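You operate a simulated robot arm through the tools that you are given. There is no shell and no other tool.

The job below is to be done with a simulated two-armed robot. You get a single attempt, and the scene is never put back.

## Task
On the top of the brown bench, fold the yellow wiping cloth in half.

The check looks at the end state, three seconds after you hand in, the way a careful person would. Anything else that was tipped, shoved, dropped, spilled or broken makes it a failure. Flat cloth is picked up by pressing the open fingertips on it (5 to 10 N) and closing them slowly along it; thin cloth reads only 2 to 8 mm in the jaws.

## Robot
Two 7-joint arms with two-finger parallel grippers on one trunk, on a base that drives. Base frame: it is fixed to the floor where the robot stands at the start and does not move with it; the origin is under the middle of the robot, x ahead of it, y to its left, z up; the surface under the hand at the start is at about z = 850. Units: mm, rad, N and s.
The left shoulder is at the start at [80, 131, 947], the right one opposite. With the tool pointing down near the work surface each hand reaches from about 400 to 860 mm from the robot's upright axis, wherever it stands, measured 20 degrees to its own side. Places, roughly: top of the brown bench [700, 100, 800]. Payload 1.57 kg a hand.
The TCP of each hand is the grasp point between the finger pads, 30 mm short of the fingertips. In the tool frame z runs along the fingers and y along their closing line. Largest opening 110 mm; finger width 24, thickness 12; the body of the gripper, 48 by 112 mm, starts 78 mm behind the TCP.
Orientation is told as [roll, pitch, yaw] about the base's x, y, z axes, in that order, counted from this pose: with the fingers straight down and closing along the base's y, the tool's x points along the base's -x, its y along +y and its z along -z.

## Interface
- The arms move only by the tool arm_command. It takes "left_increments", "right_increments" or both (then of equal length, played together; a hand with none holds still); each is a list of rows, each a list of 2 entries, a list of its own where there are three numbers: the shift along the tool's x, y, z in mm, then the turn, a rotation vector about the tool's x, y, z in degrees. In form: [[[dx, dy, dz], [rx, ry, rz]], ...]. A call has 1 to 20 rows; each row is the pose to reach, as a shift and turn from the pose commanded when the call began, along the tool's axes at that moment. "left_hand" and "right_hand" are, for a hand that has rows, the finger opening in mm, from 0 to 110, set as the call begins (left out, the last holds). Each row takes 0.2 s and may step no farther than 50 mm and 0.15 rad from the row before; otherwise, or with a gripper value out of range, the whole call is refused. A pose out of reach is approached as far as the arm can. The call stops where the force on the tool passes 40 N (or 10 N more than at its start, if that is more) or the arm is blocked; 0.2 s more then pass. The fingers move at their own pace (about 108 mm/s each) and stop on an object; they squeeze with about 29 N. The grip force told is the motor's: it shows also when the fingers shut on nothing. Time passes only in rows, and 0.2 s behind the last, so rows that repeat a pose let the fingers close. The reply holds the time, the measured pose of the TCP, the force on the tool along the base axes, the opening and the grip force, in the units named above and with some noise, with the torque about the TCP (base axes, N m) and any sound that the robot's microphone picked up, and new pictures: "show" is both (left out), scene, wrist or none (wrist: the cameras of the hands that moved).
- Cameras (640 x 400 px; columns grow to the right, rows downward): "scene" is now at [-54.4, 14.2, 1413]; the picture's right is [0.16, -0.99, 0.00], its down [-0.61, -0.10, -0.79] and it looks along [0.78, 0.13, -0.61] (base axes); focal length 261 px, centre (320, 200). "left" rides on the left gripper at [70, -16, -141] in its tool frame; the picture's right is [0.23, 0.97, 0.00], its down [-0.85, 0.20, -0.48] and it looks along [-0.47, 0.11, 0.88] (tool axes); focal length 222 px, centre (320, 200). "right" rides on the right gripper at [70, 16, -141] in its tool frame; the picture's right is [-0.23, 0.97, 0.00], its down [-0.86, -0.20, -0.48] and it looks along [-0.47, -0.11, 0.88] (tool axes); focal length 222 px, centre (320, 200). There is no depth. A picture from a camera that has moved, and an enlarged one, comes with that camera's place and axes in the base frame and with its lens.
- roll_base(legs): drives the robot by 1 to 6 legs, each [ahead, left, turn to the left] in mm, mm and rad, along the robot's own axes; the way and the turn of a leg run together, so that a leg with both is an arc; at most 1500 mm and 3.142 rad a leg. The arms and the cameras ride along, it lands a little off, and it stops where it bumps. It gives what a move gives, and a new picture of the scene camera.
- turn_head(pan, tilt): turns the head with the scene camera to pan (to the left, within 1.902 rad either way) and tilt (down, from -0.506 to 1.204), counted from straight ahead of the robot. It gives what a move gives, and a new picture of the scene camera.
- inspect(camera, box): a new picture of the part [left, top, right, bottom] of that camera's present view, enlarged. The clock stands still meanwhile.
- job_done(): hands the job in; it is judged then, once.

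Nothing tells you exact positions but the pictures and the camera data. Unless the task says otherwise, let go and move clear before handing in.

The tools are called after "Request:" as name(argument=value, ...) on one line, values as JSON. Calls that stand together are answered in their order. arm_command: Moves the arms, as the interface text tells. Its arguments: {"type":"object","properties":{"left_increments":{"type":"array"},"left_hand":{"type":"number"},"right_increments":{"type":"array"},"right_hand":{"type":"number"},"show":{"type":"string","enum":["both","scene","wrist","none"]}},"required":[]} The other tools are called the same way: roll_base (legs) drives the base; turn_head (pan, tilt) turns the head that bears the scene camera; inspect (camera, box) takes an enlarged picture of a part of a camera's view; job_done () hands the job in.

At the start:

```text
t: 0.0
left_tcp_pos: [647.0, 274.1, 1011.8]
left_tcp_rot: [0.001, -0.002, 0.001]
left_ft_force: [-0.5, 0.2, 0.9]
left_moment: [-0.03, -0.02, 0.04]
left_gripper_width: 110.0
left_gripper_force: 0.1
right_tcp_pos: [634.3, -322.8, 1055.2]
right_tcp_rot: [0.0, 0.0, 0.0]
right_ft_force: [0.6, -0.4, 1.1]
right_moment: [-0.02, 0.0, 0.03]
right_gripper_width: 109.9
right_gripper_force: 0.0
robot x, y, heading: [1.5, 0.2, -0.004]
head pan, tilt: [0.159, 0.661]
```

scene: 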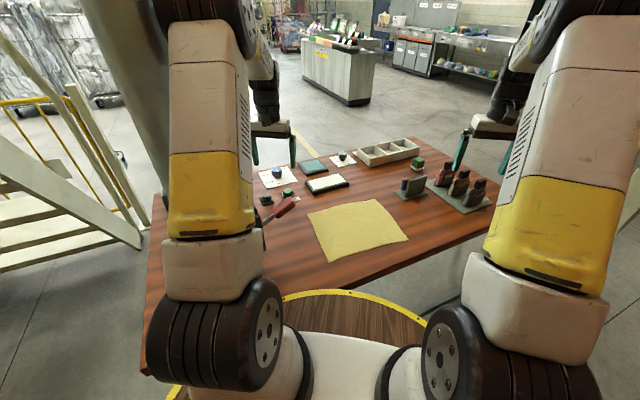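
right: 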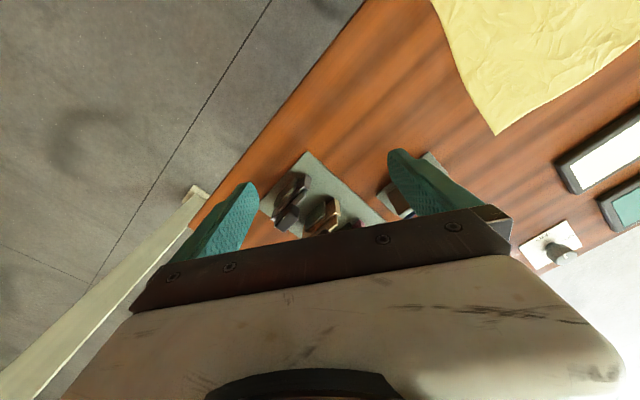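
left: 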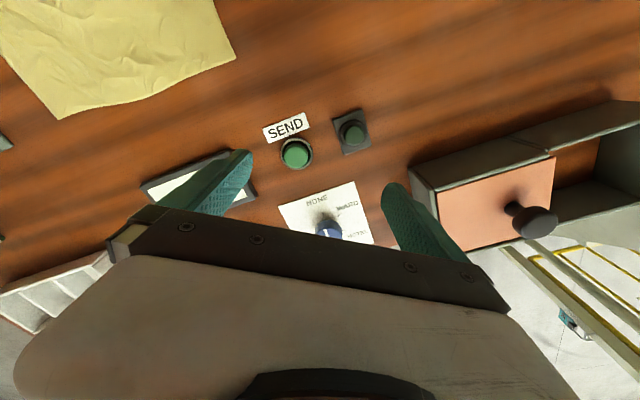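

The yellow cloth lies near the middle of the brown bench, with switches and trays behind it and a small red-handled tool to its left. I'll take enlarged views first so I can locate its corners exactly.

Request:
inspect(camera="scene", box=[240, 130, 500, 292])

Request:
inspect(camera="left", box=[0, 0, 320, 200])

Request:
inspect(camera="right", box=[320, 0, 640, 200])

```text
2.46 times, centred on (370, 211) of scene
camera zoom: at [-54.4, 14.2, 1413.0], right [0.16, -0.99, 0.0], down [-0.61, -0.1, -0.79], along [0.78, 0.13, -0.61], focal length 642 px, centre (197, 173)
```

zoom: 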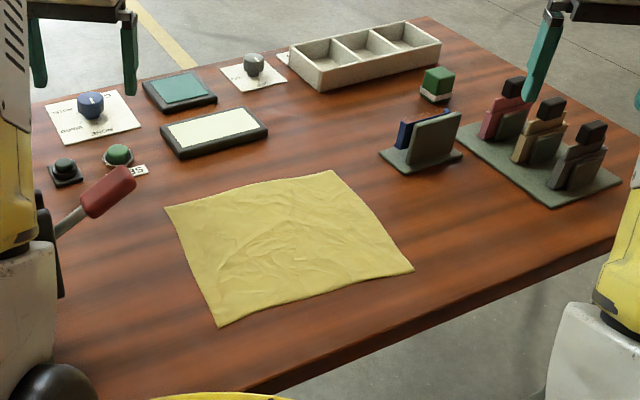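

```text
2.00 times, centred on (160, 100) of left
camera zoom: at [577.3, 257.7, 1153.0], right [-0.23, 0.97, 0.0], down [0.85, 0.2, 0.48], along [0.47, 0.11, -0.88], focal length 444 px, centre (640, 400)
```

zoom: 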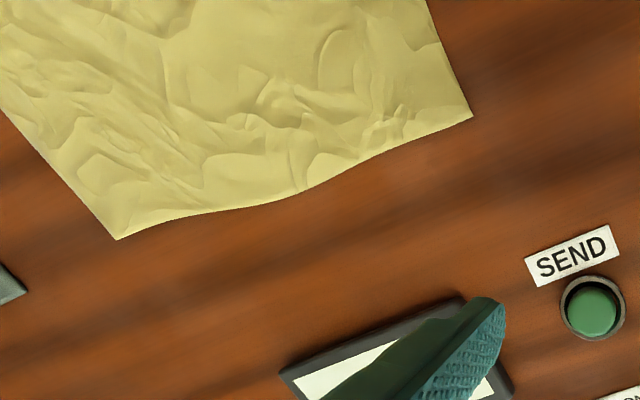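

```text
2.00 times, centred on (480, 100) of right
camera zoom: at [563.7, -305.5, 1197.4], right [0.23, 0.97, 0.0], down [0.86, -0.2, 0.48], along [0.47, -0.11, -0.88], focal length 444 px, centre (0, 400)
```

zoom: 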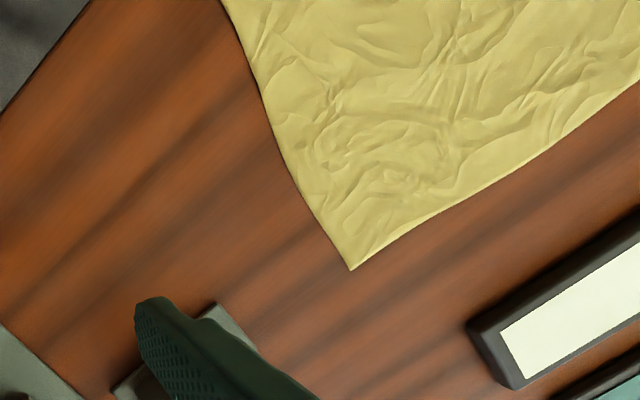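

The corner rays from all three cameras agree on a bench height of about z = 850. That puts the corners near A(580,158), B(699,-61), C(516,-156) and D(396,62), so the cloth is about 250 x 207 mm. Before planning I'll look closer in, and at the lever on the left and the space around the robot.

Request:
turn_head(pan=0.1, tilt=1.15)

Request:
turn_head(pan=1.9, tilt=0.8)

Request:
turn_head(pan=-1.9, tilt=0.8)

```text
t: 0.9
left_tcp_pos: [646.4, 273.3, 1011.8]
left_tcp_rot: [0.001, 0.0, -0.001]
left_ft_force: [-1.2, -0.4, 0.4]
left_moment: [0.02, -0.01, 0.0]
left_gripper_width: 109.9
left_gripper_force: 0.1
right_tcp_pos: [634.4, -321.3, 1056.5]
right_tcp_rot: [0.0, 0.0, 0.0]
right_ft_force: [-0.9, 0.8, 0.0]
right_moment: [0.0, -0.02, -0.02]
right_gripper_width: 109.8
right_gripper_force: 0.0
robot x, y, heading: [2.0, 2.3, 0.004]
head pan, tilt: [0.099, 1.15]
camera scene: at [-80.3, 6.4, 1376.7], right [0.1, -0.99, 0.0], down [-0.91, -0.09, -0.41], along [0.41, 0.04, -0.91], focal length 261 px, centre (320, 200)
```

scene: 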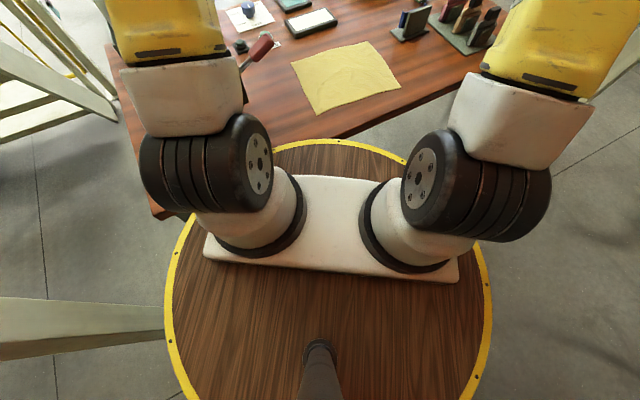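

```text
t: 2.7
left_tcp_pos: [646.2, 273.1, 1011.0]
left_tcp_rot: [0.0, 0.0, 0.0]
left_ft_force: [0.5, 0.8, -0.3]
left_moment: [0.01, 0.0, 0.0]
left_gripper_width: 109.8
left_gripper_force: 0.2
right_tcp_pos: [633.1, -321.4, 1054.5]
right_tcp_rot: [-0.001, 0.0, 0.0]
right_ft_force: [0.1, 0.2, -1.1]
right_moment: [-0.02, 0.0, 0.01]
right_gripper_width: 110.2
right_gripper_force: 0.1
robot x, y, heading: [0.5, -0.4, 0.002]
head pan, tilt: [1.901, 0.799]
camera scene: at [-165.7, 76.8, 1401.5], right [0.95, 0.32, 0.0], down [0.23, -0.68, -0.7], along [-0.23, 0.66, -0.72], focal length 261 px, centre (320, 200)
```

scene: 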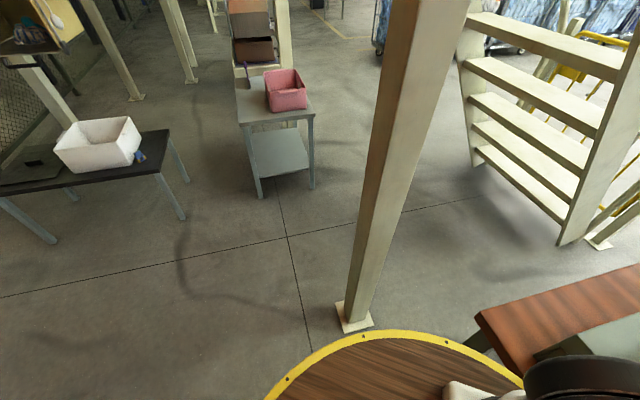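

```text
t: 5.9
left_tcp_pos: [645.7, 272.9, 1011.2]
left_tcp_rot: [0.0, -0.001, 0.0]
left_ft_force: [-0.8, -0.8, 0.3]
left_moment: [-0.01, 0.0, 0.01]
left_gripper_width: 109.8
left_gripper_force: 0.0
right_tcp_pos: [633.1, -323.0, 1056.6]
right_tcp_rot: [-0.001, -0.001, 0.0]
right_ft_force: [0.5, 1.3, 0.5]
right_moment: [0.0, -0.02, 0.02]
right_gripper_width: 110.1
right_gripper_force: 0.0
robot x, y, heading: [-1.4, -1.7, -0.001]
head pan, tilt: [-1.901, 0.799]
camera scene: at [-165.7, -75.9, 1401.5], right [-0.95, 0.32, 0.0], down [0.23, 0.68, -0.7], along [-0.23, -0.66, -0.72], focal length 261 px, centre (320, 200)
```

scene: 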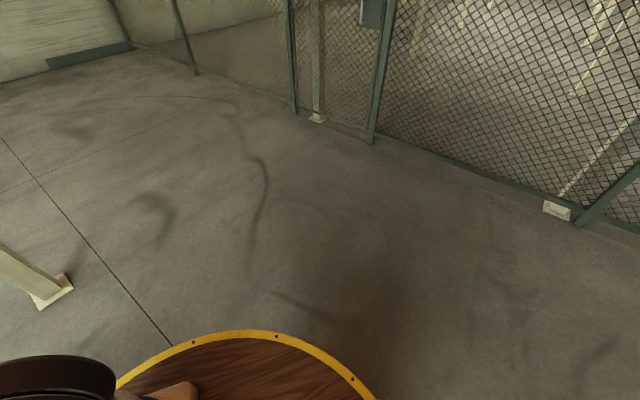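

The robot stands on a round platform, with open floor behind it and a post off to the left. I'll back up about 75 mm so the near cloth corners are in comfortable reach, then look down at the bench again.

Request:
roll_base(legs=[[-75, 0, 0]])

Request:
turn_head(pan=0.05, tilt=0.8)

Request:
inspect(camera="left", box=[0, 0, 640, 400])

Request:
inspect(camera="right", box=[0, 0, 640, 400])

```text
t: 6.9
left_tcp_pos: [570.0, 272.1, 1012.5]
left_tcp_rot: [0.001, 0.0, 0.0]
left_ft_force: [0.3, 0.2, -0.4]
left_moment: [0.04, -0.03, -0.01]
left_gripper_width: 109.9
left_gripper_force: 0.2
right_tcp_pos: [557.2, -323.8, 1055.0]
right_tcp_rot: [0.0, 0.0, 0.001]
right_ft_force: [1.5, 0.4, 0.1]
right_moment: [-0.02, 0.02, 0.01]
right_gripper_width: 110.2
right_gripper_force: 0.0
robot x, y, heading: [-79.0, -2.6, -0.001]
head pan, tilt: [-1.901, 0.799]
camera scene: at [-242.0, -76.8, 1401.4], right [-0.95, 0.32, 0.0], down [0.23, 0.68, -0.7], along [-0.23, -0.66, -0.72], focal length 261 px, centre (320, 200)
```

scene: 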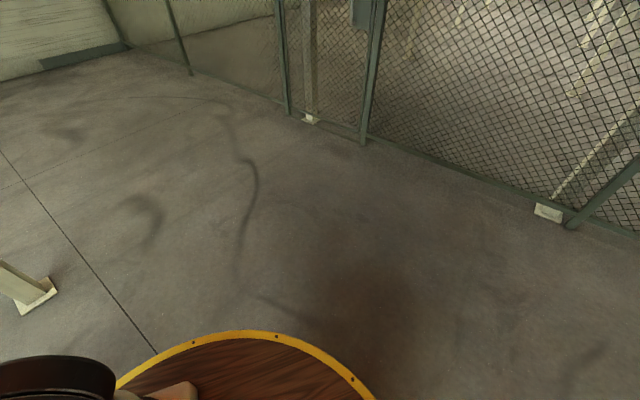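

```text
t: 8.8
left_tcp_pos: [570.4, 273.4, 1010.5]
left_tcp_rot: [-0.001, 0.0, -0.002]
left_ft_force: [0.6, 0.0, -0.2]
left_moment: [0.02, 0.01, 0.02]
left_gripper_width: 110.1
left_gripper_force: 0.1
right_tcp_pos: [556.3, -322.4, 1055.6]
right_tcp_rot: [0.001, 0.001, 0.0]
right_ft_force: [-0.5, 0.2, -0.1]
right_moment: [0.01, 0.0, -0.03]
right_gripper_width: 109.9
right_gripper_force: 0.2
robot x, y, heading: [-79.0, -0.7, 0.002]
head pan, tilt: [0.051, 0.799]
camera scene: at [-135.4, 3.7, 1401.5], right [0.05, -1.0, 0.0], down [-0.72, -0.04, -0.7], along [0.7, 0.04, -0.72], focal length 261 px, centre (320, 200)
```

scene: 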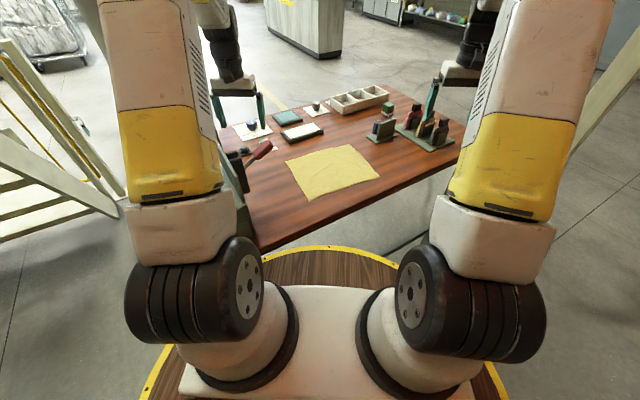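

```text
1.00 times, centred on (320, 200) of left (not enlarged: the box is as wide or as high as the picture)
camera zoom: at [501.1, 256.7, 1153.4], right [-0.23, 0.97, 0.0], down [0.85, 0.2, 0.48], along [0.47, 0.11, -0.88], focal length 222 px, centre (320, 200)
```

zoom: 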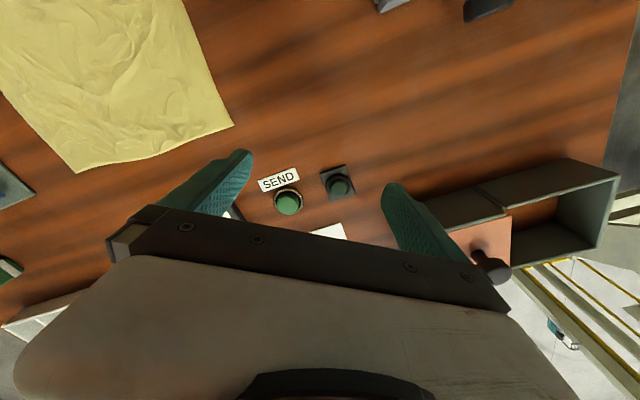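

```text
1.00 times, centred on (320, 200) of right (not enlarged: the box is as wide or as high as the picture)
camera zoom: at [487.5, -306.2, 1197.3], right [0.23, 0.97, 0.0], down [0.86, -0.2, 0.48], along [0.47, -0.11, -0.88], focal length 222 px, centre (320, 200)
```

zoom: 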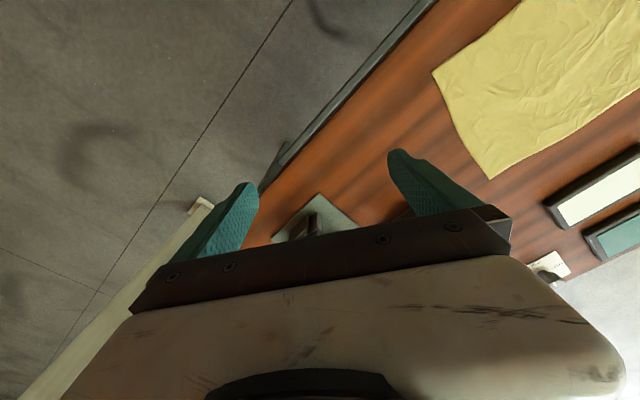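

The lever is still partly hidden behind the left forearm. I'll zoom in on it and the cloth from this new viewpoint so I can triangulate both.

Request:
inspect(camera="scene", box=[205, 80, 365, 180])

Request:
inspect(camera="scene", box=[270, 90, 430, 210])

```text
4.00 times, centred on (285, 130) of scene
camera zoom: at [-135.4, 3.7, 1401.5], right [0.05, -1.0, 0.0], down [-0.72, -0.04, -0.7], along [0.7, 0.04, -0.72], focal length 1043 px, centre (460, 480)
```

zoom: 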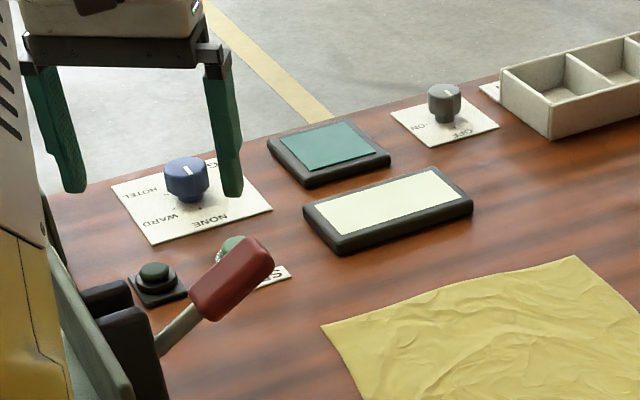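

```text
3.33 times, centred on (350, 150) of scene
camera zoom: at [-135.4, 3.7, 1401.5], right [0.05, -1.0, 0.0], down [-0.72, -0.04, -0.7], along [0.7, 0.04, -0.72], focal length 869 px, centre (220, 367)
```

zoom: 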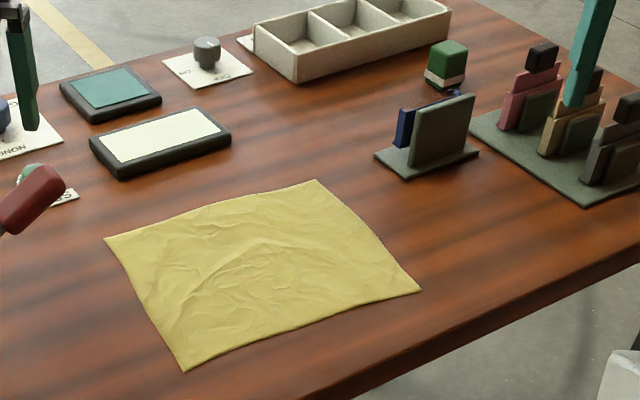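

The two views place the lever's red tip well above the bench, near (410,150,1030), which would put it close to the near-left cloth corner. I'll raise the left hand and bring it back so its camera can see the lever properly.

Request:
arm_command(left_increments=[[[0, 0, -45], [0, 0, 0]], [[0, 0, -90], [0, 0, 0]], [[0, 0, -135], [0, 0, 0]], [[30, 0, -150], [0, 0, 0]], [[70, 0, -150], [0, 0, 0]], [[100, 0, -150], [0, 0, 0]], [[100, 0, -150], [0, 0, 0]]], show="both")

```text
t: 10.4
left_tcp_pos: [480.3, 257.0, 1158.8]
left_tcp_rot: [0.003, 0.009, -0.023]
left_ft_force: [0.1, -0.4, 0.0]
left_moment: [0.02, -0.01, 0.0]
left_gripper_width: 110.0
left_gripper_force: 0.1
right_tcp_pos: [561.7, -330.7, 1050.0]
right_tcp_rot: [0.006, 0.003, -0.007]
right_ft_force: [0.6, 0.2, 0.2]
right_moment: [-0.02, 0.0, 0.02]
right_gripper_width: 110.0
right_gripper_force: 0.0
robot x, y, heading: [-72.3, 1.4, -0.008]
head pan, tilt: [0.051, 0.799]
camera scene: at [-127.9, -1.2, 1401.8], right [0.04, -1.0, -0.01], down [-0.72, -0.03, -0.69], along [0.69, 0.03, -0.72], focal length 261 px, centre (320, 200)
camera left: at [411.4, 242.2, 1300.9], right [-0.21, 0.98, 0.01], down [0.86, 0.18, 0.47], along [0.46, 0.1, -0.88], focal length 222 px, centre (320, 200)
```

scene: 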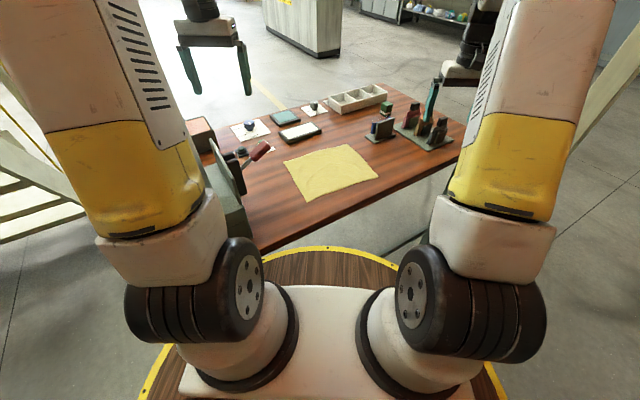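
left: 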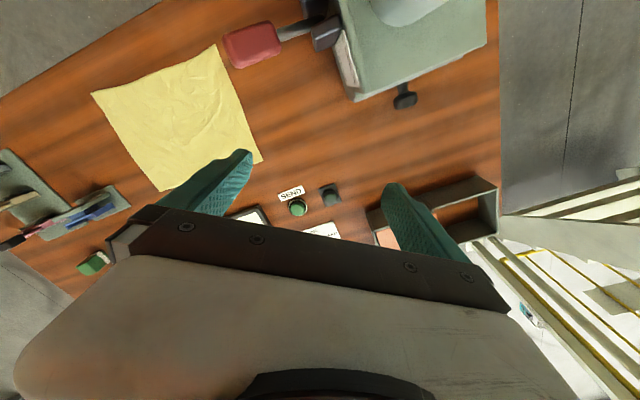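

The lever press is on the left and its red handle tip is near (405,148,1037). I'll fold the far edge AB toward the robot onto the near edge, gripping inset from the corners so the left hand keeps clear of the lever. First both hands go above the far edge, yawed about 28.5° to match the cloth.

Request:
arm_command(left_increments=[[[-24, -26, 0], [0, 0, -5.7]], [[-48, -53, 0], [0, 0, -11.4]], [[-72, -79, 0], [0, 0, -17.1]], [[-96, -106, 0], [0, 0, -22.8]], [[-120, -132, 0], [0, 0, -28.5]], [[-120, -132, 40], [0, 0, -28.5]], [[-120, -132, 80], [0, 0, -28.5]], [[-120, -132, 120], [0, 0, -28.5]], [[-120, -132, 150], [0, 0, -28.5]], [[-120, -132, 150], [0, 0, -28.5]], [[-120, -132, 150], [0, 0, -28.5]]], right_increments=[[[-15, 38, 0], [0, 0, -3.6]], [[-30, 76, 0], [0, 0, -7.2]], [[-45, 114, 0], [0, 0, -10.8]], [[-60, 152, 0], [0, 0, -14.4]], [[-75, 190, 0], [0, 0, -18]], [[-90, 228, 0], [0, 0, -21.6]], [[-105, 266, 0], [0, 0, -25.2]], [[-120, 303, 0], [0, 0, -28.5]], [[-120, 303, 25], [0, 0, -28.5]], [[-120, 303, 45], [0, 0, -28.5]], [[-120, 303, 45], [0, 0, -28.5]]], left_hand=46, right_hand=46, show="both")

```text
t: 12.8
left_tcp_pos: [590.4, 140.6, 1010.4]
left_tcp_rot: [-0.001, 0.001, 0.496]
left_ft_force: [-0.5, -0.7, -0.6]
left_moment: [0.02, -0.01, -0.03]
left_gripper_width: 45.9
left_gripper_force: 0.1
right_tcp_pos: [678.1, -19.6, 1012.1]
right_tcp_rot: [0.002, 0.0, 0.497]
right_ft_force: [0.9, -0.1, -0.1]
right_moment: [0.0, -0.01, 0.02]
right_gripper_width: 45.9
right_gripper_force: 0.1
robot x, y, heading: [-77.5, 1.0, -0.002]
head pan, tilt: [0.051, 0.799]
camera scene: at [-135.2, 4.5, 1401.5], right [0.05, -1.0, 0.0], down [-0.72, -0.04, -0.7], along [0.7, 0.04, -0.72], focal length 261 px, centre (320, 200)
camera right: at [608.9, -38.7, 1153.4], right [-0.27, 0.96, 0.0], down [0.85, 0.23, 0.48], along [0.46, 0.13, -0.88], focal length 222 px, centre (320, 200)
camera left: at [536.4, 93.4, 1152.6], right [-0.66, 0.75, 0.0], down [0.66, 0.58, 0.48], along [0.36, 0.32, -0.88], focal length 222 px, centre (320, 200)
```

scene: 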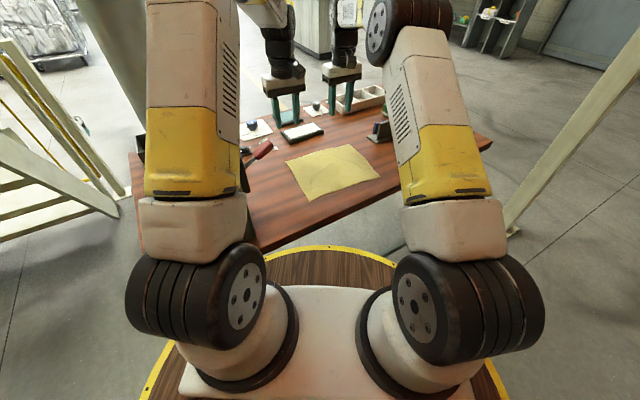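
right: 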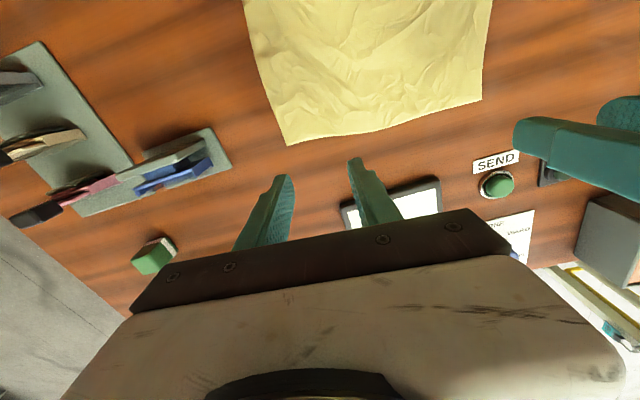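
left: 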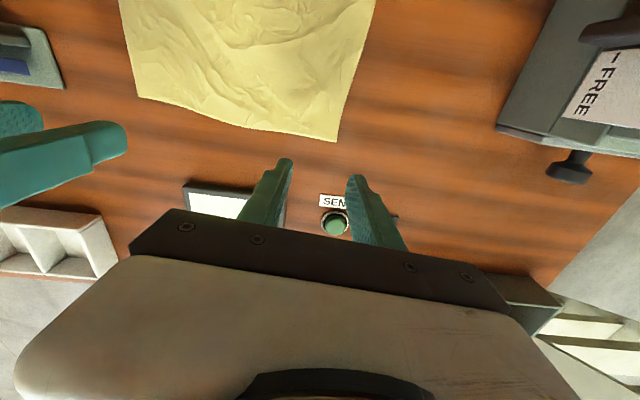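

Both hands are now above the far edge, yawed 28.4°, and the refined corners are about A(577,162) and B(697,-60). I'll shift each hand over its grip point and go down to about 25 mm above contact to check the alignment.

Request:
arm_command(left_increments=[[[4, -5, 30], [0, 0, 0]], [[7.7, -10.8, 60], [0, 0, 0]], [[7.7, -10.8, 90], [0, 0, 0]], [[7.7, -10.8, 105], [0, 0, 0]], [[7.7, -10.8, 105], [0, 0, 0]], [[7.7, -10.8, 105], [0, 0, 0]]], right_increments=[[[4, -5, 30], [0, 0, 0]], [[8.6, -11.6, 60], [0, 0, 0]], [[8.6, -11.6, 90], [0, 0, 0]], [[8.6, -11.6, 107], [0, 0, 0]], [[8.6, -11.6, 107], [0, 0, 0]], [[8.6, -11.6, 107], [0, 0, 0]]], left_hand=40, right_hand=40, show="both")

```text
t: 14.2
left_tcp_pos: [588.7, 128.4, 904.9]
left_tcp_rot: [-0.002, 0.0, 0.497]
left_ft_force: [-0.2, 0.7, 0.8]
left_moment: [0.01, -0.02, 0.01]
left_gripper_width: 40.0
left_gripper_force: 0.1
right_tcp_pos: [676.5, -34.5, 902.3]
right_tcp_rot: [-0.002, 0.0, 0.498]
right_ft_force: [-0.7, -0.7, 0.1]
right_moment: [0.03, -0.02, -0.03]
right_gripper_width: 39.8
right_gripper_force: 0.1
robot x, y, heading: [-71.9, -3.5, 0.002]
head pan, tilt: [0.051, 0.799]
camera scene: at [-135.2, 4.5, 1401.5], right [0.05, -1.0, 0.0], down [-0.72, -0.04, -0.7], along [0.7, 0.04, -0.72], focal length 261 px, centre (320, 200)
camera right: at [606.5, -52.1, 1044.1], right [-0.26, 0.96, 0.0], down [0.85, 0.23, 0.48], along [0.46, 0.13, -0.88], focal length 222 px, centre (320, 200)
camera left: at [535.3, 80.7, 1047.7], right [-0.66, 0.75, 0.0], down [0.66, 0.58, 0.48], along [0.36, 0.32, -0.88], focal length 222 px, centre (320, 200)
```

scene: 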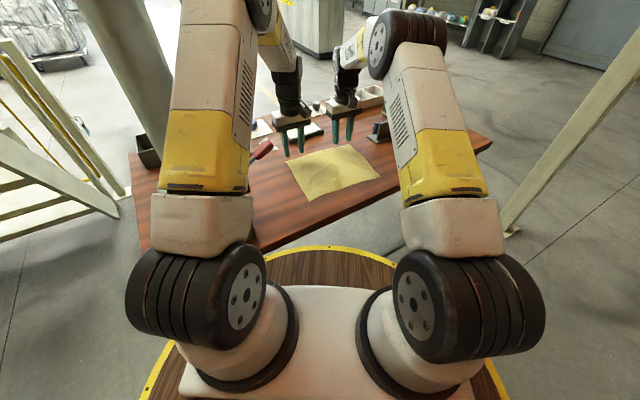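
right: 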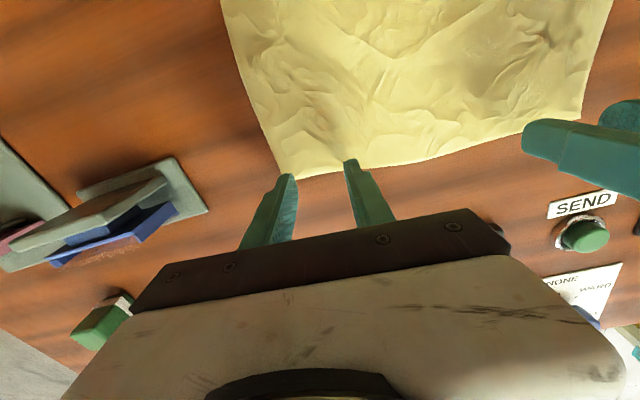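
left: 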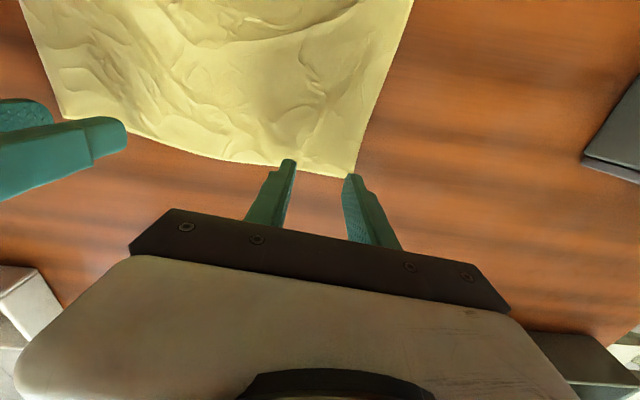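

Both fingertip pairs straddle the far edge a few mm inside it, which is what I wanted. I'll zoom in to confirm the overlap before pressing down.

Request:
inspect(camera="left", box=[240, 120, 400, 220])

Request:
inspect(camera="right", box=[240, 120, 400, 220])

```text
4.00 times, centred on (320, 170) of left
camera zoom: at [535.3, 80.7, 1047.7], right [-0.66, 0.75, 0.0], down [0.66, 0.58, 0.48], along [0.36, 0.32, -0.88], focal length 888 px, centre (320, 320)
```

zoom: 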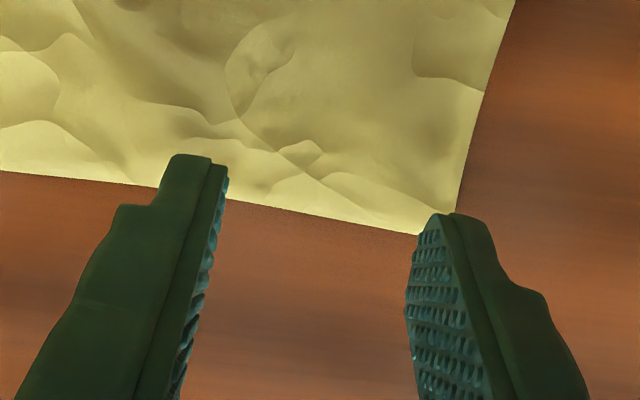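

```text
4.00 times, centred on (320, 170) of right
camera zoom: at [606.5, -52.1, 1044.1], right [-0.26, 0.96, 0.0], down [0.85, 0.23, 0.48], along [0.46, 0.13, -0.88], focal length 888 px, centre (320, 320)
```

zoom: 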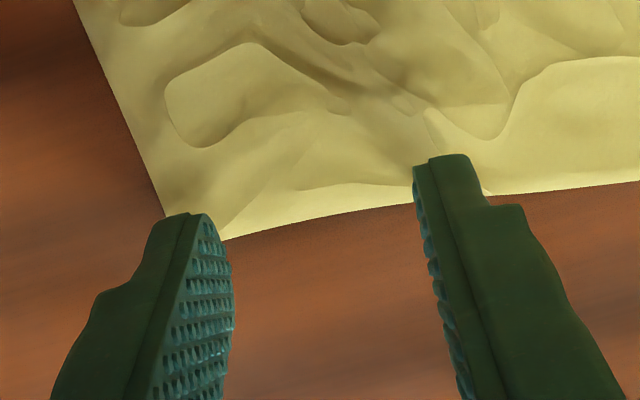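

The overlap is good: about 8 to 10 mm inside the edge, with the outer fingers right at the corners. Now I'll lower in small steps while watching the force.

Request:
arm_command(left_increments=[[[0, 0, 7], [0, 0, 0]], [[0, 0, 14], [0, 0, 0]], [[0, 0, 19], [0, 0, 0]], [[0, 0, 21], [0, 0, 0]], [[0, 0, 21], [0, 0, 0]]], right_increments=[[[0, 0, 6], [0, 0, 0]], [[0, 0, 12], [0, 0, 0]], [[0, 0, 17], [0, 0, 0]], [[0, 0, 19], [0, 0, 0]], [[0, 0, 19], [0, 0, 0]]], show="none")

```text
t: 15.4
left_tcp_pos: [588.2, 128.4, 884.7]
left_tcp_rot: [0.0, -0.001, 0.498]
left_ft_force: [1.1, 0.4, 0.3]
left_moment: [-0.05, 0.01, 0.02]
left_gripper_width: 39.7
left_gripper_force: 0.2
right_tcp_pos: [675.4, -34.0, 883.7]
right_tcp_rot: [0.001, 0.002, 0.498]
right_ft_force: [-0.5, 0.2, -0.3]
right_moment: [0.01, 0.03, -0.01]
right_gripper_width: 40.1
right_gripper_force: 0.1
robot x, y, heading: [-75.0, 0.5, 0.004]
head pan, tilt: [0.051, 0.799]
```

Request:
arm_command(left_increments=[[[0, 0, 1.5], [0, 0, 0]], [[0, 0, 3], [0, 0, 0]], [[0, 0, 3], [0, 0, 0]]], right_increments=[[[0, 0, 1.5], [0, 0, 0]], [[0, 0, 3], [0, 0, 0]], [[0, 0, 3], [0, 0, 0]]], show="none")

```text
t: 16.2
left_tcp_pos: [588.3, 127.8, 882.8]
left_tcp_rot: [0.001, -0.001, 0.497]
left_ft_force: [-0.9, 0.1, 0.3]
left_moment: [0.01, -0.02, 0.01]
left_gripper_width: 40.0
left_gripper_force: 0.1
right_tcp_pos: [674.2, -33.9, 881.3]
right_tcp_rot: [0.0, 0.0, 0.496]
right_ft_force: [-0.4, 0.6, 1.4]
right_moment: [0.0, -0.02, 0.0]
right_gripper_width: 40.2
right_gripper_force: 0.1
robot x, y, heading: [-77.4, 2.6, 0.002]
head pan, tilt: [0.051, 0.799]
```

There's no contact yet, so I'll keep going down in small steps.

Request:
arm_command(left_increments=[[[0, 0, 1], [0, 0, 0]], [[0, 0, 2], [0, 0, 0]], [[0, 0, 2], [0, 0, 0]]], right_increments=[[[0, 0, 1], [0, 0, 0]], [[0, 0, 2], [0, 0, 0]], [[0, 0, 2], [0, 0, 0]]], show="none")

```text
t: 17.0
left_tcp_pos: [588.0, 128.9, 881.6]
left_tcp_rot: [-0.001, -0.002, 0.497]
left_ft_force: [0.1, -1.5, 8.5]
left_moment: [-0.04, 0.09, 0.04]
left_gripper_width: 40.1
left_gripper_force: 0.1
right_tcp_pos: [675.6, -35.1, 881.2]
right_tcp_rot: [-0.001, -0.001, 0.497]
right_ft_force: [-0.6, 0.6, 15.3]
right_moment: [0.03, 0.12, 0.0]
right_gripper_width: 39.8
right_gripper_force: 0.1
robot x, y, heading: [-76.2, 1.6, 0.004]
head pan, tilt: [0.051, 0.799]
```

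Both hands have touched down, left at 8.5 N and right at 15 N. I'll ease the right hand up a little before closing.

Request:
arm_command(right_increments=[[[0, 0, -0.5], [0, 0, 0]], [[0, 0, -0.8], [0, 0, 0]]], show="none")

```text
t: 17.6
left_tcp_pos: [588.7, 127.4, 881.6]
left_tcp_rot: [-0.002, -0.001, 0.496]
left_ft_force: [2.7, -2.3, 13.7]
left_moment: [-0.12, 0.07, 0.03]
left_gripper_width: 39.9
left_gripper_force: 0.0
right_tcp_pos: [674.7, -34.2, 882.4]
right_tcp_rot: [-0.001, -0.003, 0.498]
right_ft_force: [0.3, 0.8, 16.3]
right_moment: [0.04, 0.1, 0.0]
right_gripper_width: 39.8
right_gripper_force: 0.0
robot x, y, heading: [-75.3, 2.0, -0.003]
head pan, tilt: [0.051, 0.799]
```

The force is creeping up while I hold still, so I'll raise both hands slightly to get back into the 5–10 N range.

Request:
arm_command(left_increments=[[[0, 0, -0.4], [0, 0, 0]], [[0, 0, -0.7], [0, 0, 0]], [[0, 0, -0.7], [0, 0, 0]]], right_increments=[[[0, 0, -0.5], [0, 0, 0]], [[0, 0, -1], [0, 0, 0]], [[0, 0, -1], [0, 0, 0]]], show="none")

```text
t: 18.4
left_tcp_pos: [588.4, 127.8, 882.0]
left_tcp_rot: [0.0, 0.001, 0.498]
left_ft_force: [0.3, -1.5, 8.7]
left_moment: [-0.15, -0.01, -0.03]
left_gripper_width: 40.2
left_gripper_force: 0.1
right_tcp_pos: [674.4, -33.6, 880.3]
right_tcp_rot: [0.0, 0.0, 0.498]
right_ft_force: [2.2, 1.9, 12.7]
right_moment: [0.02, -0.03, 0.0]
right_gripper_width: 40.1
right_gripper_force: 0.1
robot x, y, heading: [-77.2, -0.9, -0.004]
head pan, tilt: [0.051, 0.799]
```

The left is at 8.7 N and the right is slightly high, so I'll trim the right and start closing both in small steps.

Request:
arm_command(left_increments=[[[0, 0, 0], [0, 0, 0]], [[0, 0, 0], [0, 0, 0]]], right_increments=[[[0, 0, -0.6], [0, 0, 0]], [[0, 0, -0.6], [0, 0, 0]]], left_hand=37, right_hand=37, show="wrist")

```text
t: 19.0
left_tcp_pos: [588.3, 128.4, 881.7]
left_tcp_rot: [0.002, -0.001, 0.498]
left_ft_force: [-0.6, -0.6, 7.3]
left_moment: [-0.04, 0.03, -0.02]
left_gripper_width: 36.4
left_gripper_force: 0.0
right_tcp_pos: [673.6, -34.1, 882.7]
right_tcp_rot: [0.001, 0.002, 0.501]
right_ft_force: [0.9, 2.1, 6.7]
right_moment: [0.02, 0.0, -0.03]
right_gripper_width: 36.9
right_gripper_force: 0.0
robot x, y, heading: [-78.1, 1.4, 0.0]
head pan, tilt: [0.051, 0.799]
camera right: at [605.5, -52.0, 1023.4], right [-0.27, 0.96, 0.0], down [0.85, 0.23, 0.48], along [0.46, 0.13, -0.88], focal length 222 px, centre (320, 200)
camera left: at [535.8, 81.5, 1022.9], right [-0.66, 0.75, 0.0], down [0.66, 0.58, 0.48], along [0.36, 0.32, -0.88], focal length 222 px, centre (320, 200)
```

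right: 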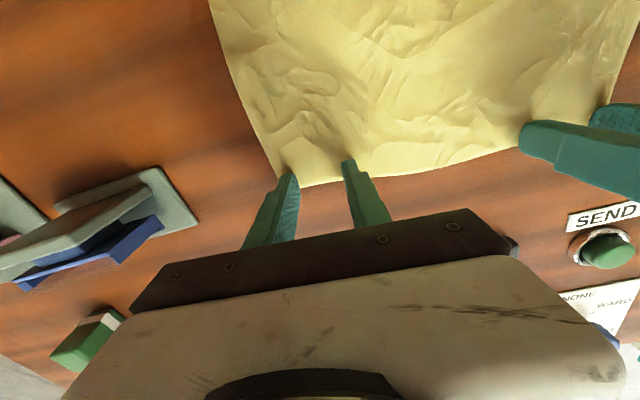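
left: 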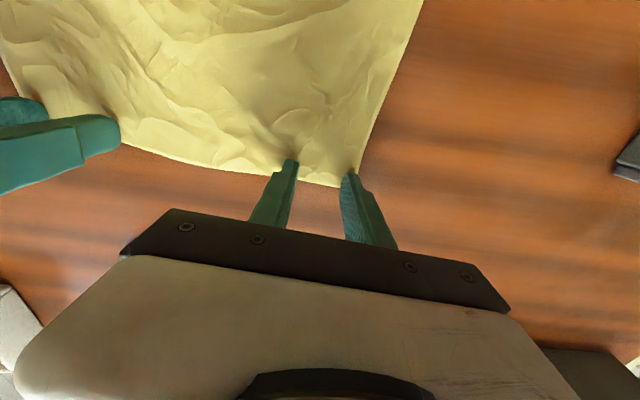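

Both hands are pressing at about 7 N, so I'll keep closing slowly.

Request:
arm_command(left_increments=[[[0, 0, 0], [0, 0, 0]]], right_increments=[[[0, 0, 0], [0, 0, 0]]], left_hand=33, right_hand=33, show="none")

Request:
arm_command(left_increments=[[[0, 0, 0], [0, 0, 0]]], right_increments=[[[0, 0, 0], [0, 0, 0]]], left_hand=29, right_hand=29, show="wrist")

```text
t: 19.4
left_tcp_pos: [589.1, 129.6, 882.0]
left_tcp_rot: [-0.001, -0.002, 0.497]
left_ft_force: [0.3, -1.3, 5.9]
left_moment: [-0.05, 0.04, -0.02]
left_gripper_width: 31.9
left_gripper_force: 0.0
right_tcp_pos: [674.8, -34.4, 881.7]
right_tcp_rot: [0.0, 0.001, 0.498]
right_ft_force: [-0.4, 1.5, 4.0]
right_moment: [-0.01, -0.01, -0.01]
right_gripper_width: 32.6
right_gripper_force: 0.1
robot x, y, heading: [-75.5, 1.6, -0.002]
head pan, tilt: [0.051, 0.799]
```

```text
t: 19.8
left_tcp_pos: [588.9, 128.7, 880.6]
left_tcp_rot: [0.0, -0.001, 0.495]
left_ft_force: [-1.0, -0.1, 6.8]
left_moment: [-0.03, 0.1, -0.03]
left_gripper_width: 28.0
left_gripper_force: 0.0
right_tcp_pos: [675.7, -33.8, 880.9]
right_tcp_rot: [0.0, -0.002, 0.497]
right_ft_force: [0.0, -0.2, 2.6]
right_moment: [-0.03, 0.05, -0.03]
right_gripper_width: 28.4
right_gripper_force: 0.0
robot x, y, heading: [-75.1, 0.6, 0.002]
head pan, tilt: [0.051, 0.799]
camera right: at [605.8, -52.4, 1023.5], right [-0.26, 0.96, 0.0], down [0.85, 0.23, 0.48], along [0.46, 0.13, -0.88], focal length 222 px, centre (320, 200)
camera left: at [536.1, 81.2, 1023.0], right [-0.66, 0.75, 0.0], down [0.66, 0.58, 0.48], along [0.36, 0.32, -0.88], focal length 222 px, centre (320, 200)
```

right: 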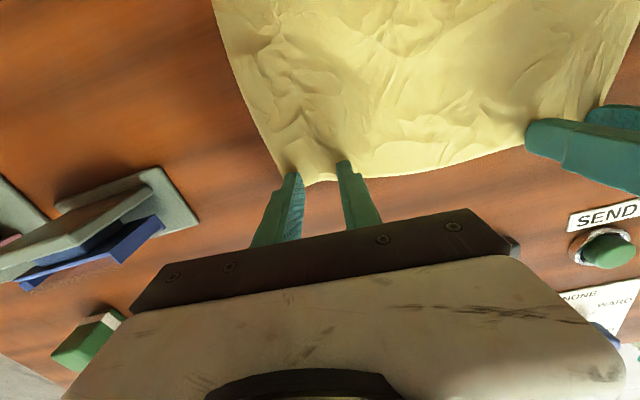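
left: 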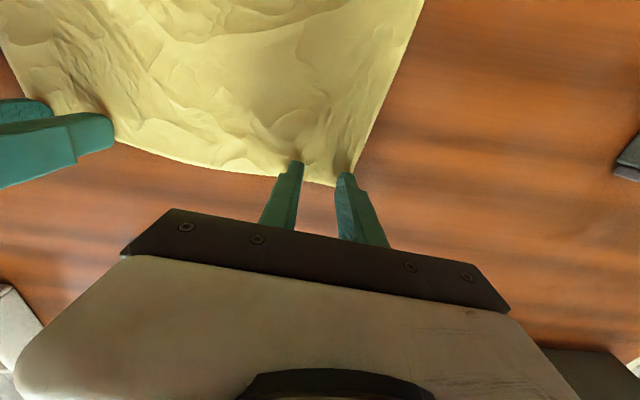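

The cloth is starting to buckle up between the fingers of both hands. The right-hand force dropped to 2.6 N, so I'll add a little press there and keep closing.

Request:
arm_command(left_increments=[[[0, 0, 0], [0, 0, 0]]], right_increments=[[[0, 0, 0.6], [0, 0, 0]]], left_hand=26, right_hand=27, show="none")

Request:
arm_command(left_increments=[[[0, 0, 0], [0, 0, 0]]], right_increments=[[[0, 0, 0], [0, 0, 0]]], left_hand=22, right_hand=23, show="none")

```text
t: 20.2
left_tcp_pos: [588.8, 128.7, 881.6]
left_tcp_rot: [0.001, -0.001, 0.498]
left_ft_force: [0.6, 0.4, 6.2]
left_moment: [-0.03, 0.0, -0.02]
left_gripper_width: 24.8
left_gripper_force: 0.0
right_tcp_pos: [675.4, -33.3, 881.5]
right_tcp_rot: [0.0, -0.002, 0.497]
right_ft_force: [-0.4, 0.0, 3.2]
right_moment: [0.0, 0.05, 0.0]
right_gripper_width: 26.2
right_gripper_force: 0.1
robot x, y, heading: [-77.1, -1.5, 0.002]
head pan, tilt: [0.051, 0.799]
```

```text
t: 20.6
left_tcp_pos: [589.7, 128.9, 880.9]
left_tcp_rot: [0.001, -0.003, 0.498]
left_ft_force: [0.6, -0.8, 6.3]
left_moment: [-0.04, 0.04, -0.02]
left_gripper_width: 21.4
left_gripper_force: 0.1
right_tcp_pos: [676.0, -33.8, 880.8]
right_tcp_rot: [-0.001, 0.001, 0.498]
right_ft_force: [-1.1, -0.9, 3.4]
right_moment: [-0.04, 0.04, -0.03]
right_gripper_width: 22.1
right_gripper_force: 0.2
robot x, y, heading: [-74.0, 2.8, 0.003]
head pan, tilt: [0.051, 0.799]
```

Request:
arm_command(left_increments=[[[0, 0, 0], [0, 0, 0]], [[0, 0, 0], [0, 0, 0]]], right_increments=[[[0, 0, 0.8], [0, 0, 0]], [[0, 0, 0.8], [0, 0, 0]]], left_hand=19, right_hand=22, show="wrist")

```text
t: 21.2
left_tcp_pos: [588.7, 128.6, 880.7]
left_tcp_rot: [0.001, -0.002, 0.496]
left_ft_force: [0.7, -0.6, 5.2]
left_moment: [-0.01, 0.01, 0.0]
left_gripper_width: 18.3
left_gripper_force: 0.0
right_tcp_pos: [675.9, -33.6, 880.8]
right_tcp_rot: [-0.002, -0.001, 0.497]
right_ft_force: [-1.0, -1.9, 10.0]
right_moment: [-0.03, 0.12, 0.0]
right_gripper_width: 22.1
right_gripper_force: 0.1
robot x, y, heading: [-71.6, 0.7, -0.003]
head pan, tilt: [0.051, 0.799]
camera right: at [606.0, -51.9, 1023.2], right [-0.26, 0.96, 0.0], down [0.85, 0.23, 0.48], along [0.46, 0.13, -0.88], focal length 222 px, centre (320, 200)
camera left: at [535.9, 81.2, 1023.0], right [-0.66, 0.75, 0.0], down [0.66, 0.58, 0.48], along [0.36, 0.32, -0.88], focal length 222 px, centre (320, 200)
```

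right: 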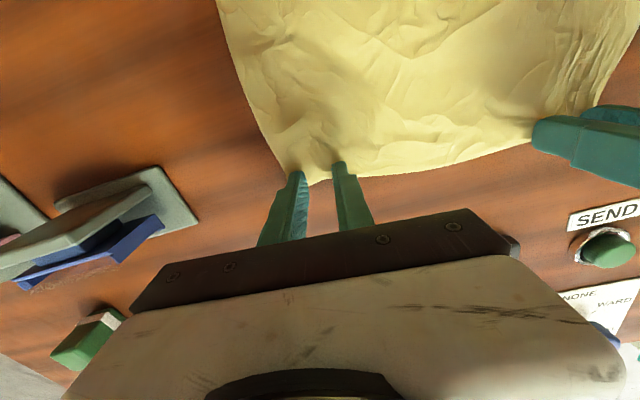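
left: 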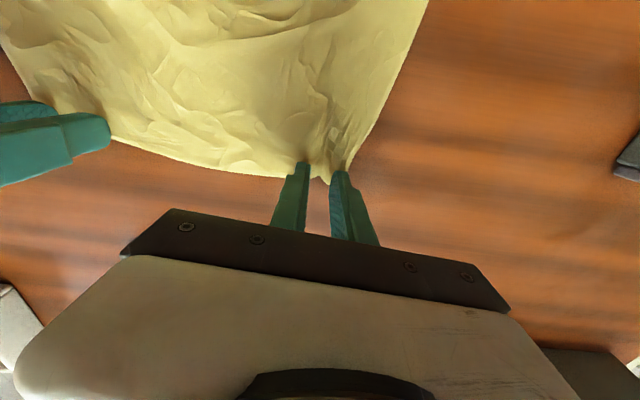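

The left hand is gathering well. I'll look closely at the right before going on.

Request:
inspect(camera="right", box=[240, 110, 400, 210])

Request:
inspect(camera="left", box=[240, 110, 400, 210])

```text
4.00 times, centred on (320, 160) of right
camera zoom: at [606.0, -51.9, 1023.2], right [-0.26, 0.96, 0.0], down [0.85, 0.23, 0.48], along [0.46, 0.13, -0.88], focal length 888 px, centre (320, 360)
```

zoom: 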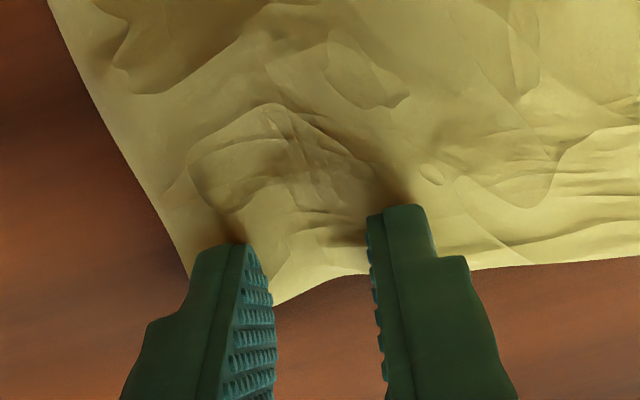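

```text
4.00 times, centred on (320, 160) of left
camera zoom: at [535.9, 81.2, 1023.0], right [-0.66, 0.75, 0.0], down [0.66, 0.58, 0.48], along [0.36, 0.32, -0.88], focal length 888 px, centre (320, 360)
```

zoom: 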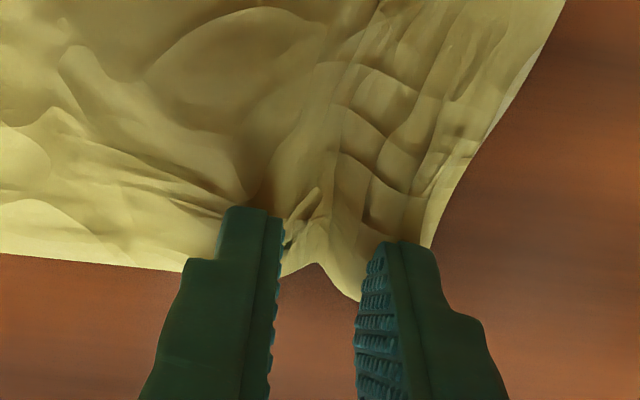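

Ridges are forming in both grips, less pronounced on the right. I'll keep closing slowly.

Request:
arm_command(left_increments=[[[0, 0, 0.2], [0, 0, 0]]], right_increments=[[[0, 0, 0], [0, 0, 0]]], left_hand=16, right_hand=19, show="none")

Request:
arm_command(left_increments=[[[0, 0, 0], [0, 0, 0]]], right_increments=[[[0, 0, 0], [0, 0, 0]]], left_hand=13, right_hand=16, show="wrist")

```text
t: 21.6
left_tcp_pos: [589.0, 127.8, 880.8]
left_tcp_rot: [0.001, -0.003, 0.496]
left_ft_force: [-0.5, -0.8, 6.0]
left_moment: [-0.05, 0.05, -0.02]
left_gripper_width: 15.2
left_gripper_force: 0.0
right_tcp_pos: [675.2, -32.5, 881.2]
right_tcp_rot: [0.001, -0.002, 0.496]
right_ft_force: [-0.3, 0.5, 11.0]
right_moment: [0.0, 0.09, 0.0]
right_gripper_width: 18.0
right_gripper_force: 0.1
robot x, y, heading: [-75.0, -0.4, 0.002]
head pan, tilt: [0.051, 0.799]
```

```text
t: 22.0
left_tcp_pos: [588.8, 128.4, 880.6]
left_tcp_rot: [0.0, -0.001, 0.498]
left_ft_force: [0.9, -1.5, 6.0]
left_moment: [-0.03, 0.03, -0.03]
left_gripper_width: 12.9
left_gripper_force: 0.0
right_tcp_pos: [674.4, -33.5, 881.2]
right_tcp_rot: [-0.001, -0.001, 0.498]
right_ft_force: [-0.4, 1.7, 12.7]
right_moment: [0.01, 0.07, 0.01]
right_gripper_width: 15.7
right_gripper_force: 0.1
robot x, y, heading: [-74.6, -2.5, -0.001]
head pan, tilt: [0.051, 0.799]
camera right: at [605.9, -51.6, 1023.2], right [-0.27, 0.96, 0.0], down [0.85, 0.23, 0.48], along [0.46, 0.13, -0.88], focal length 222 px, centre (320, 200)
camera left: at [536.0, 81.3, 1023.0], right [-0.66, 0.75, 0.0], down [0.66, 0.58, 0.48], along [0.36, 0.32, -0.88], focal length 222 px, centre (320, 200)
```

right: 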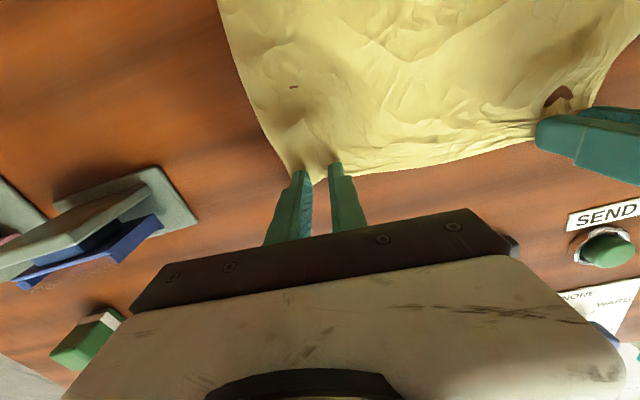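
left: 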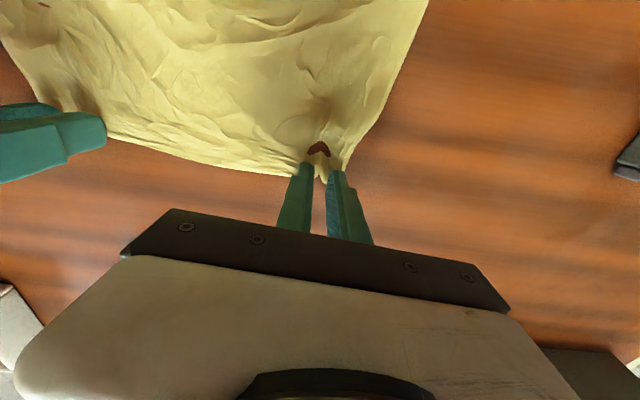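

The small brown spots look like places where the cloth mesh dips at the bench surface. I'll keep closing slowly.

Request:
arm_command(left_increments=[[[0, 0, 0], [0, 0, 0]]], right_increments=[[[0, 0, -0.3], [0, 0, 0]]], left_hand=10, right_hand=13, show="none")

Request:
arm_command(left_increments=[[[0, 0, 0], [0, 0, 0]]], right_increments=[[[0, 0, 0], [0, 0, 0]]], left_hand=8, right_hand=10, show="none")

Request:
arm_command(left_increments=[[[0, 0, 0], [0, 0, 0]]], right_increments=[[[0, 0, 0], [0, 0, 0]]], left_hand=5, right_hand=7, show="wrist")

```text
t: 22.4
left_tcp_pos: [588.8, 127.8, 881.1]
left_tcp_rot: [0.0, 0.0, 0.497]
left_ft_force: [0.3, -1.6, 6.5]
left_moment: [-0.09, 0.07, 0.01]
left_gripper_width: 10.4
left_gripper_force: 0.0
right_tcp_pos: [675.8, -33.5, 880.6]
right_tcp_rot: [0.0, 0.0, 0.497]
right_ft_force: [2.3, 1.8, 12.1]
right_moment: [0.04, 0.06, 0.0]
right_gripper_width: 14.0
right_gripper_force: 0.3
robot x, y, heading: [-74.2, 3.1, 0.004]
head pan, tilt: [0.051, 0.799]
```

```text
t: 22.8
left_tcp_pos: [588.4, 128.7, 881.9]
left_tcp_rot: [-0.001, -0.001, 0.497]
left_ft_force: [0.5, -0.7, 6.3]
left_moment: [-0.02, 0.06, -0.01]
left_gripper_width: 7.9
left_gripper_force: 0.1
right_tcp_pos: [675.6, -33.7, 880.0]
right_tcp_rot: [0.001, -0.002, 0.5]
right_ft_force: [-0.5, 0.3, 13.0]
right_moment: [-0.05, 0.08, -0.01]
right_gripper_width: 6.8
right_gripper_force: 0.0
robot x, y, heading: [-79.8, 1.0, -0.002]
head pan, tilt: [0.051, 0.799]
```

```text
t: 23.2
left_tcp_pos: [587.9, 129.1, 881.1]
left_tcp_rot: [0.002, -0.001, 0.498]
left_ft_force: [0.7, -1.1, 5.7]
left_moment: [-0.02, 0.02, -0.01]
left_gripper_width: 5.9
left_gripper_force: 1.1
right_tcp_pos: [675.1, -34.9, 881.0]
right_tcp_rot: [0.0, 0.0, 0.496]
right_ft_force: [-0.5, 0.9, 14.4]
right_moment: [-0.08, 0.13, -0.03]
right_gripper_width: 6.5
right_gripper_force: 0.0
robot x, y, heading: [-73.9, -0.4, 0.002]
head pan, tilt: [0.051, 0.799]
camera right: at [605.6, -52.1, 1023.2], right [-0.26, 0.96, 0.0], down [0.85, 0.23, 0.48], along [0.46, 0.13, -0.88], focal length 222 px, centre (320, 200)
camera left: at [535.9, 81.2, 1023.0], right [-0.66, 0.75, 0.0], down [0.66, 0.58, 0.48], along [0.36, 0.32, -0.88], focal length 222 px, centre (320, 200)
```

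right: 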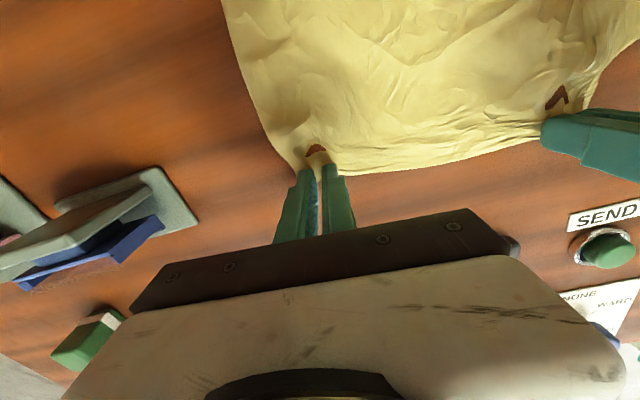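
left: 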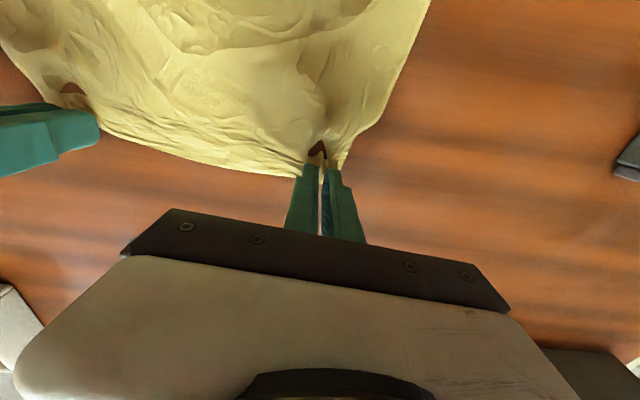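

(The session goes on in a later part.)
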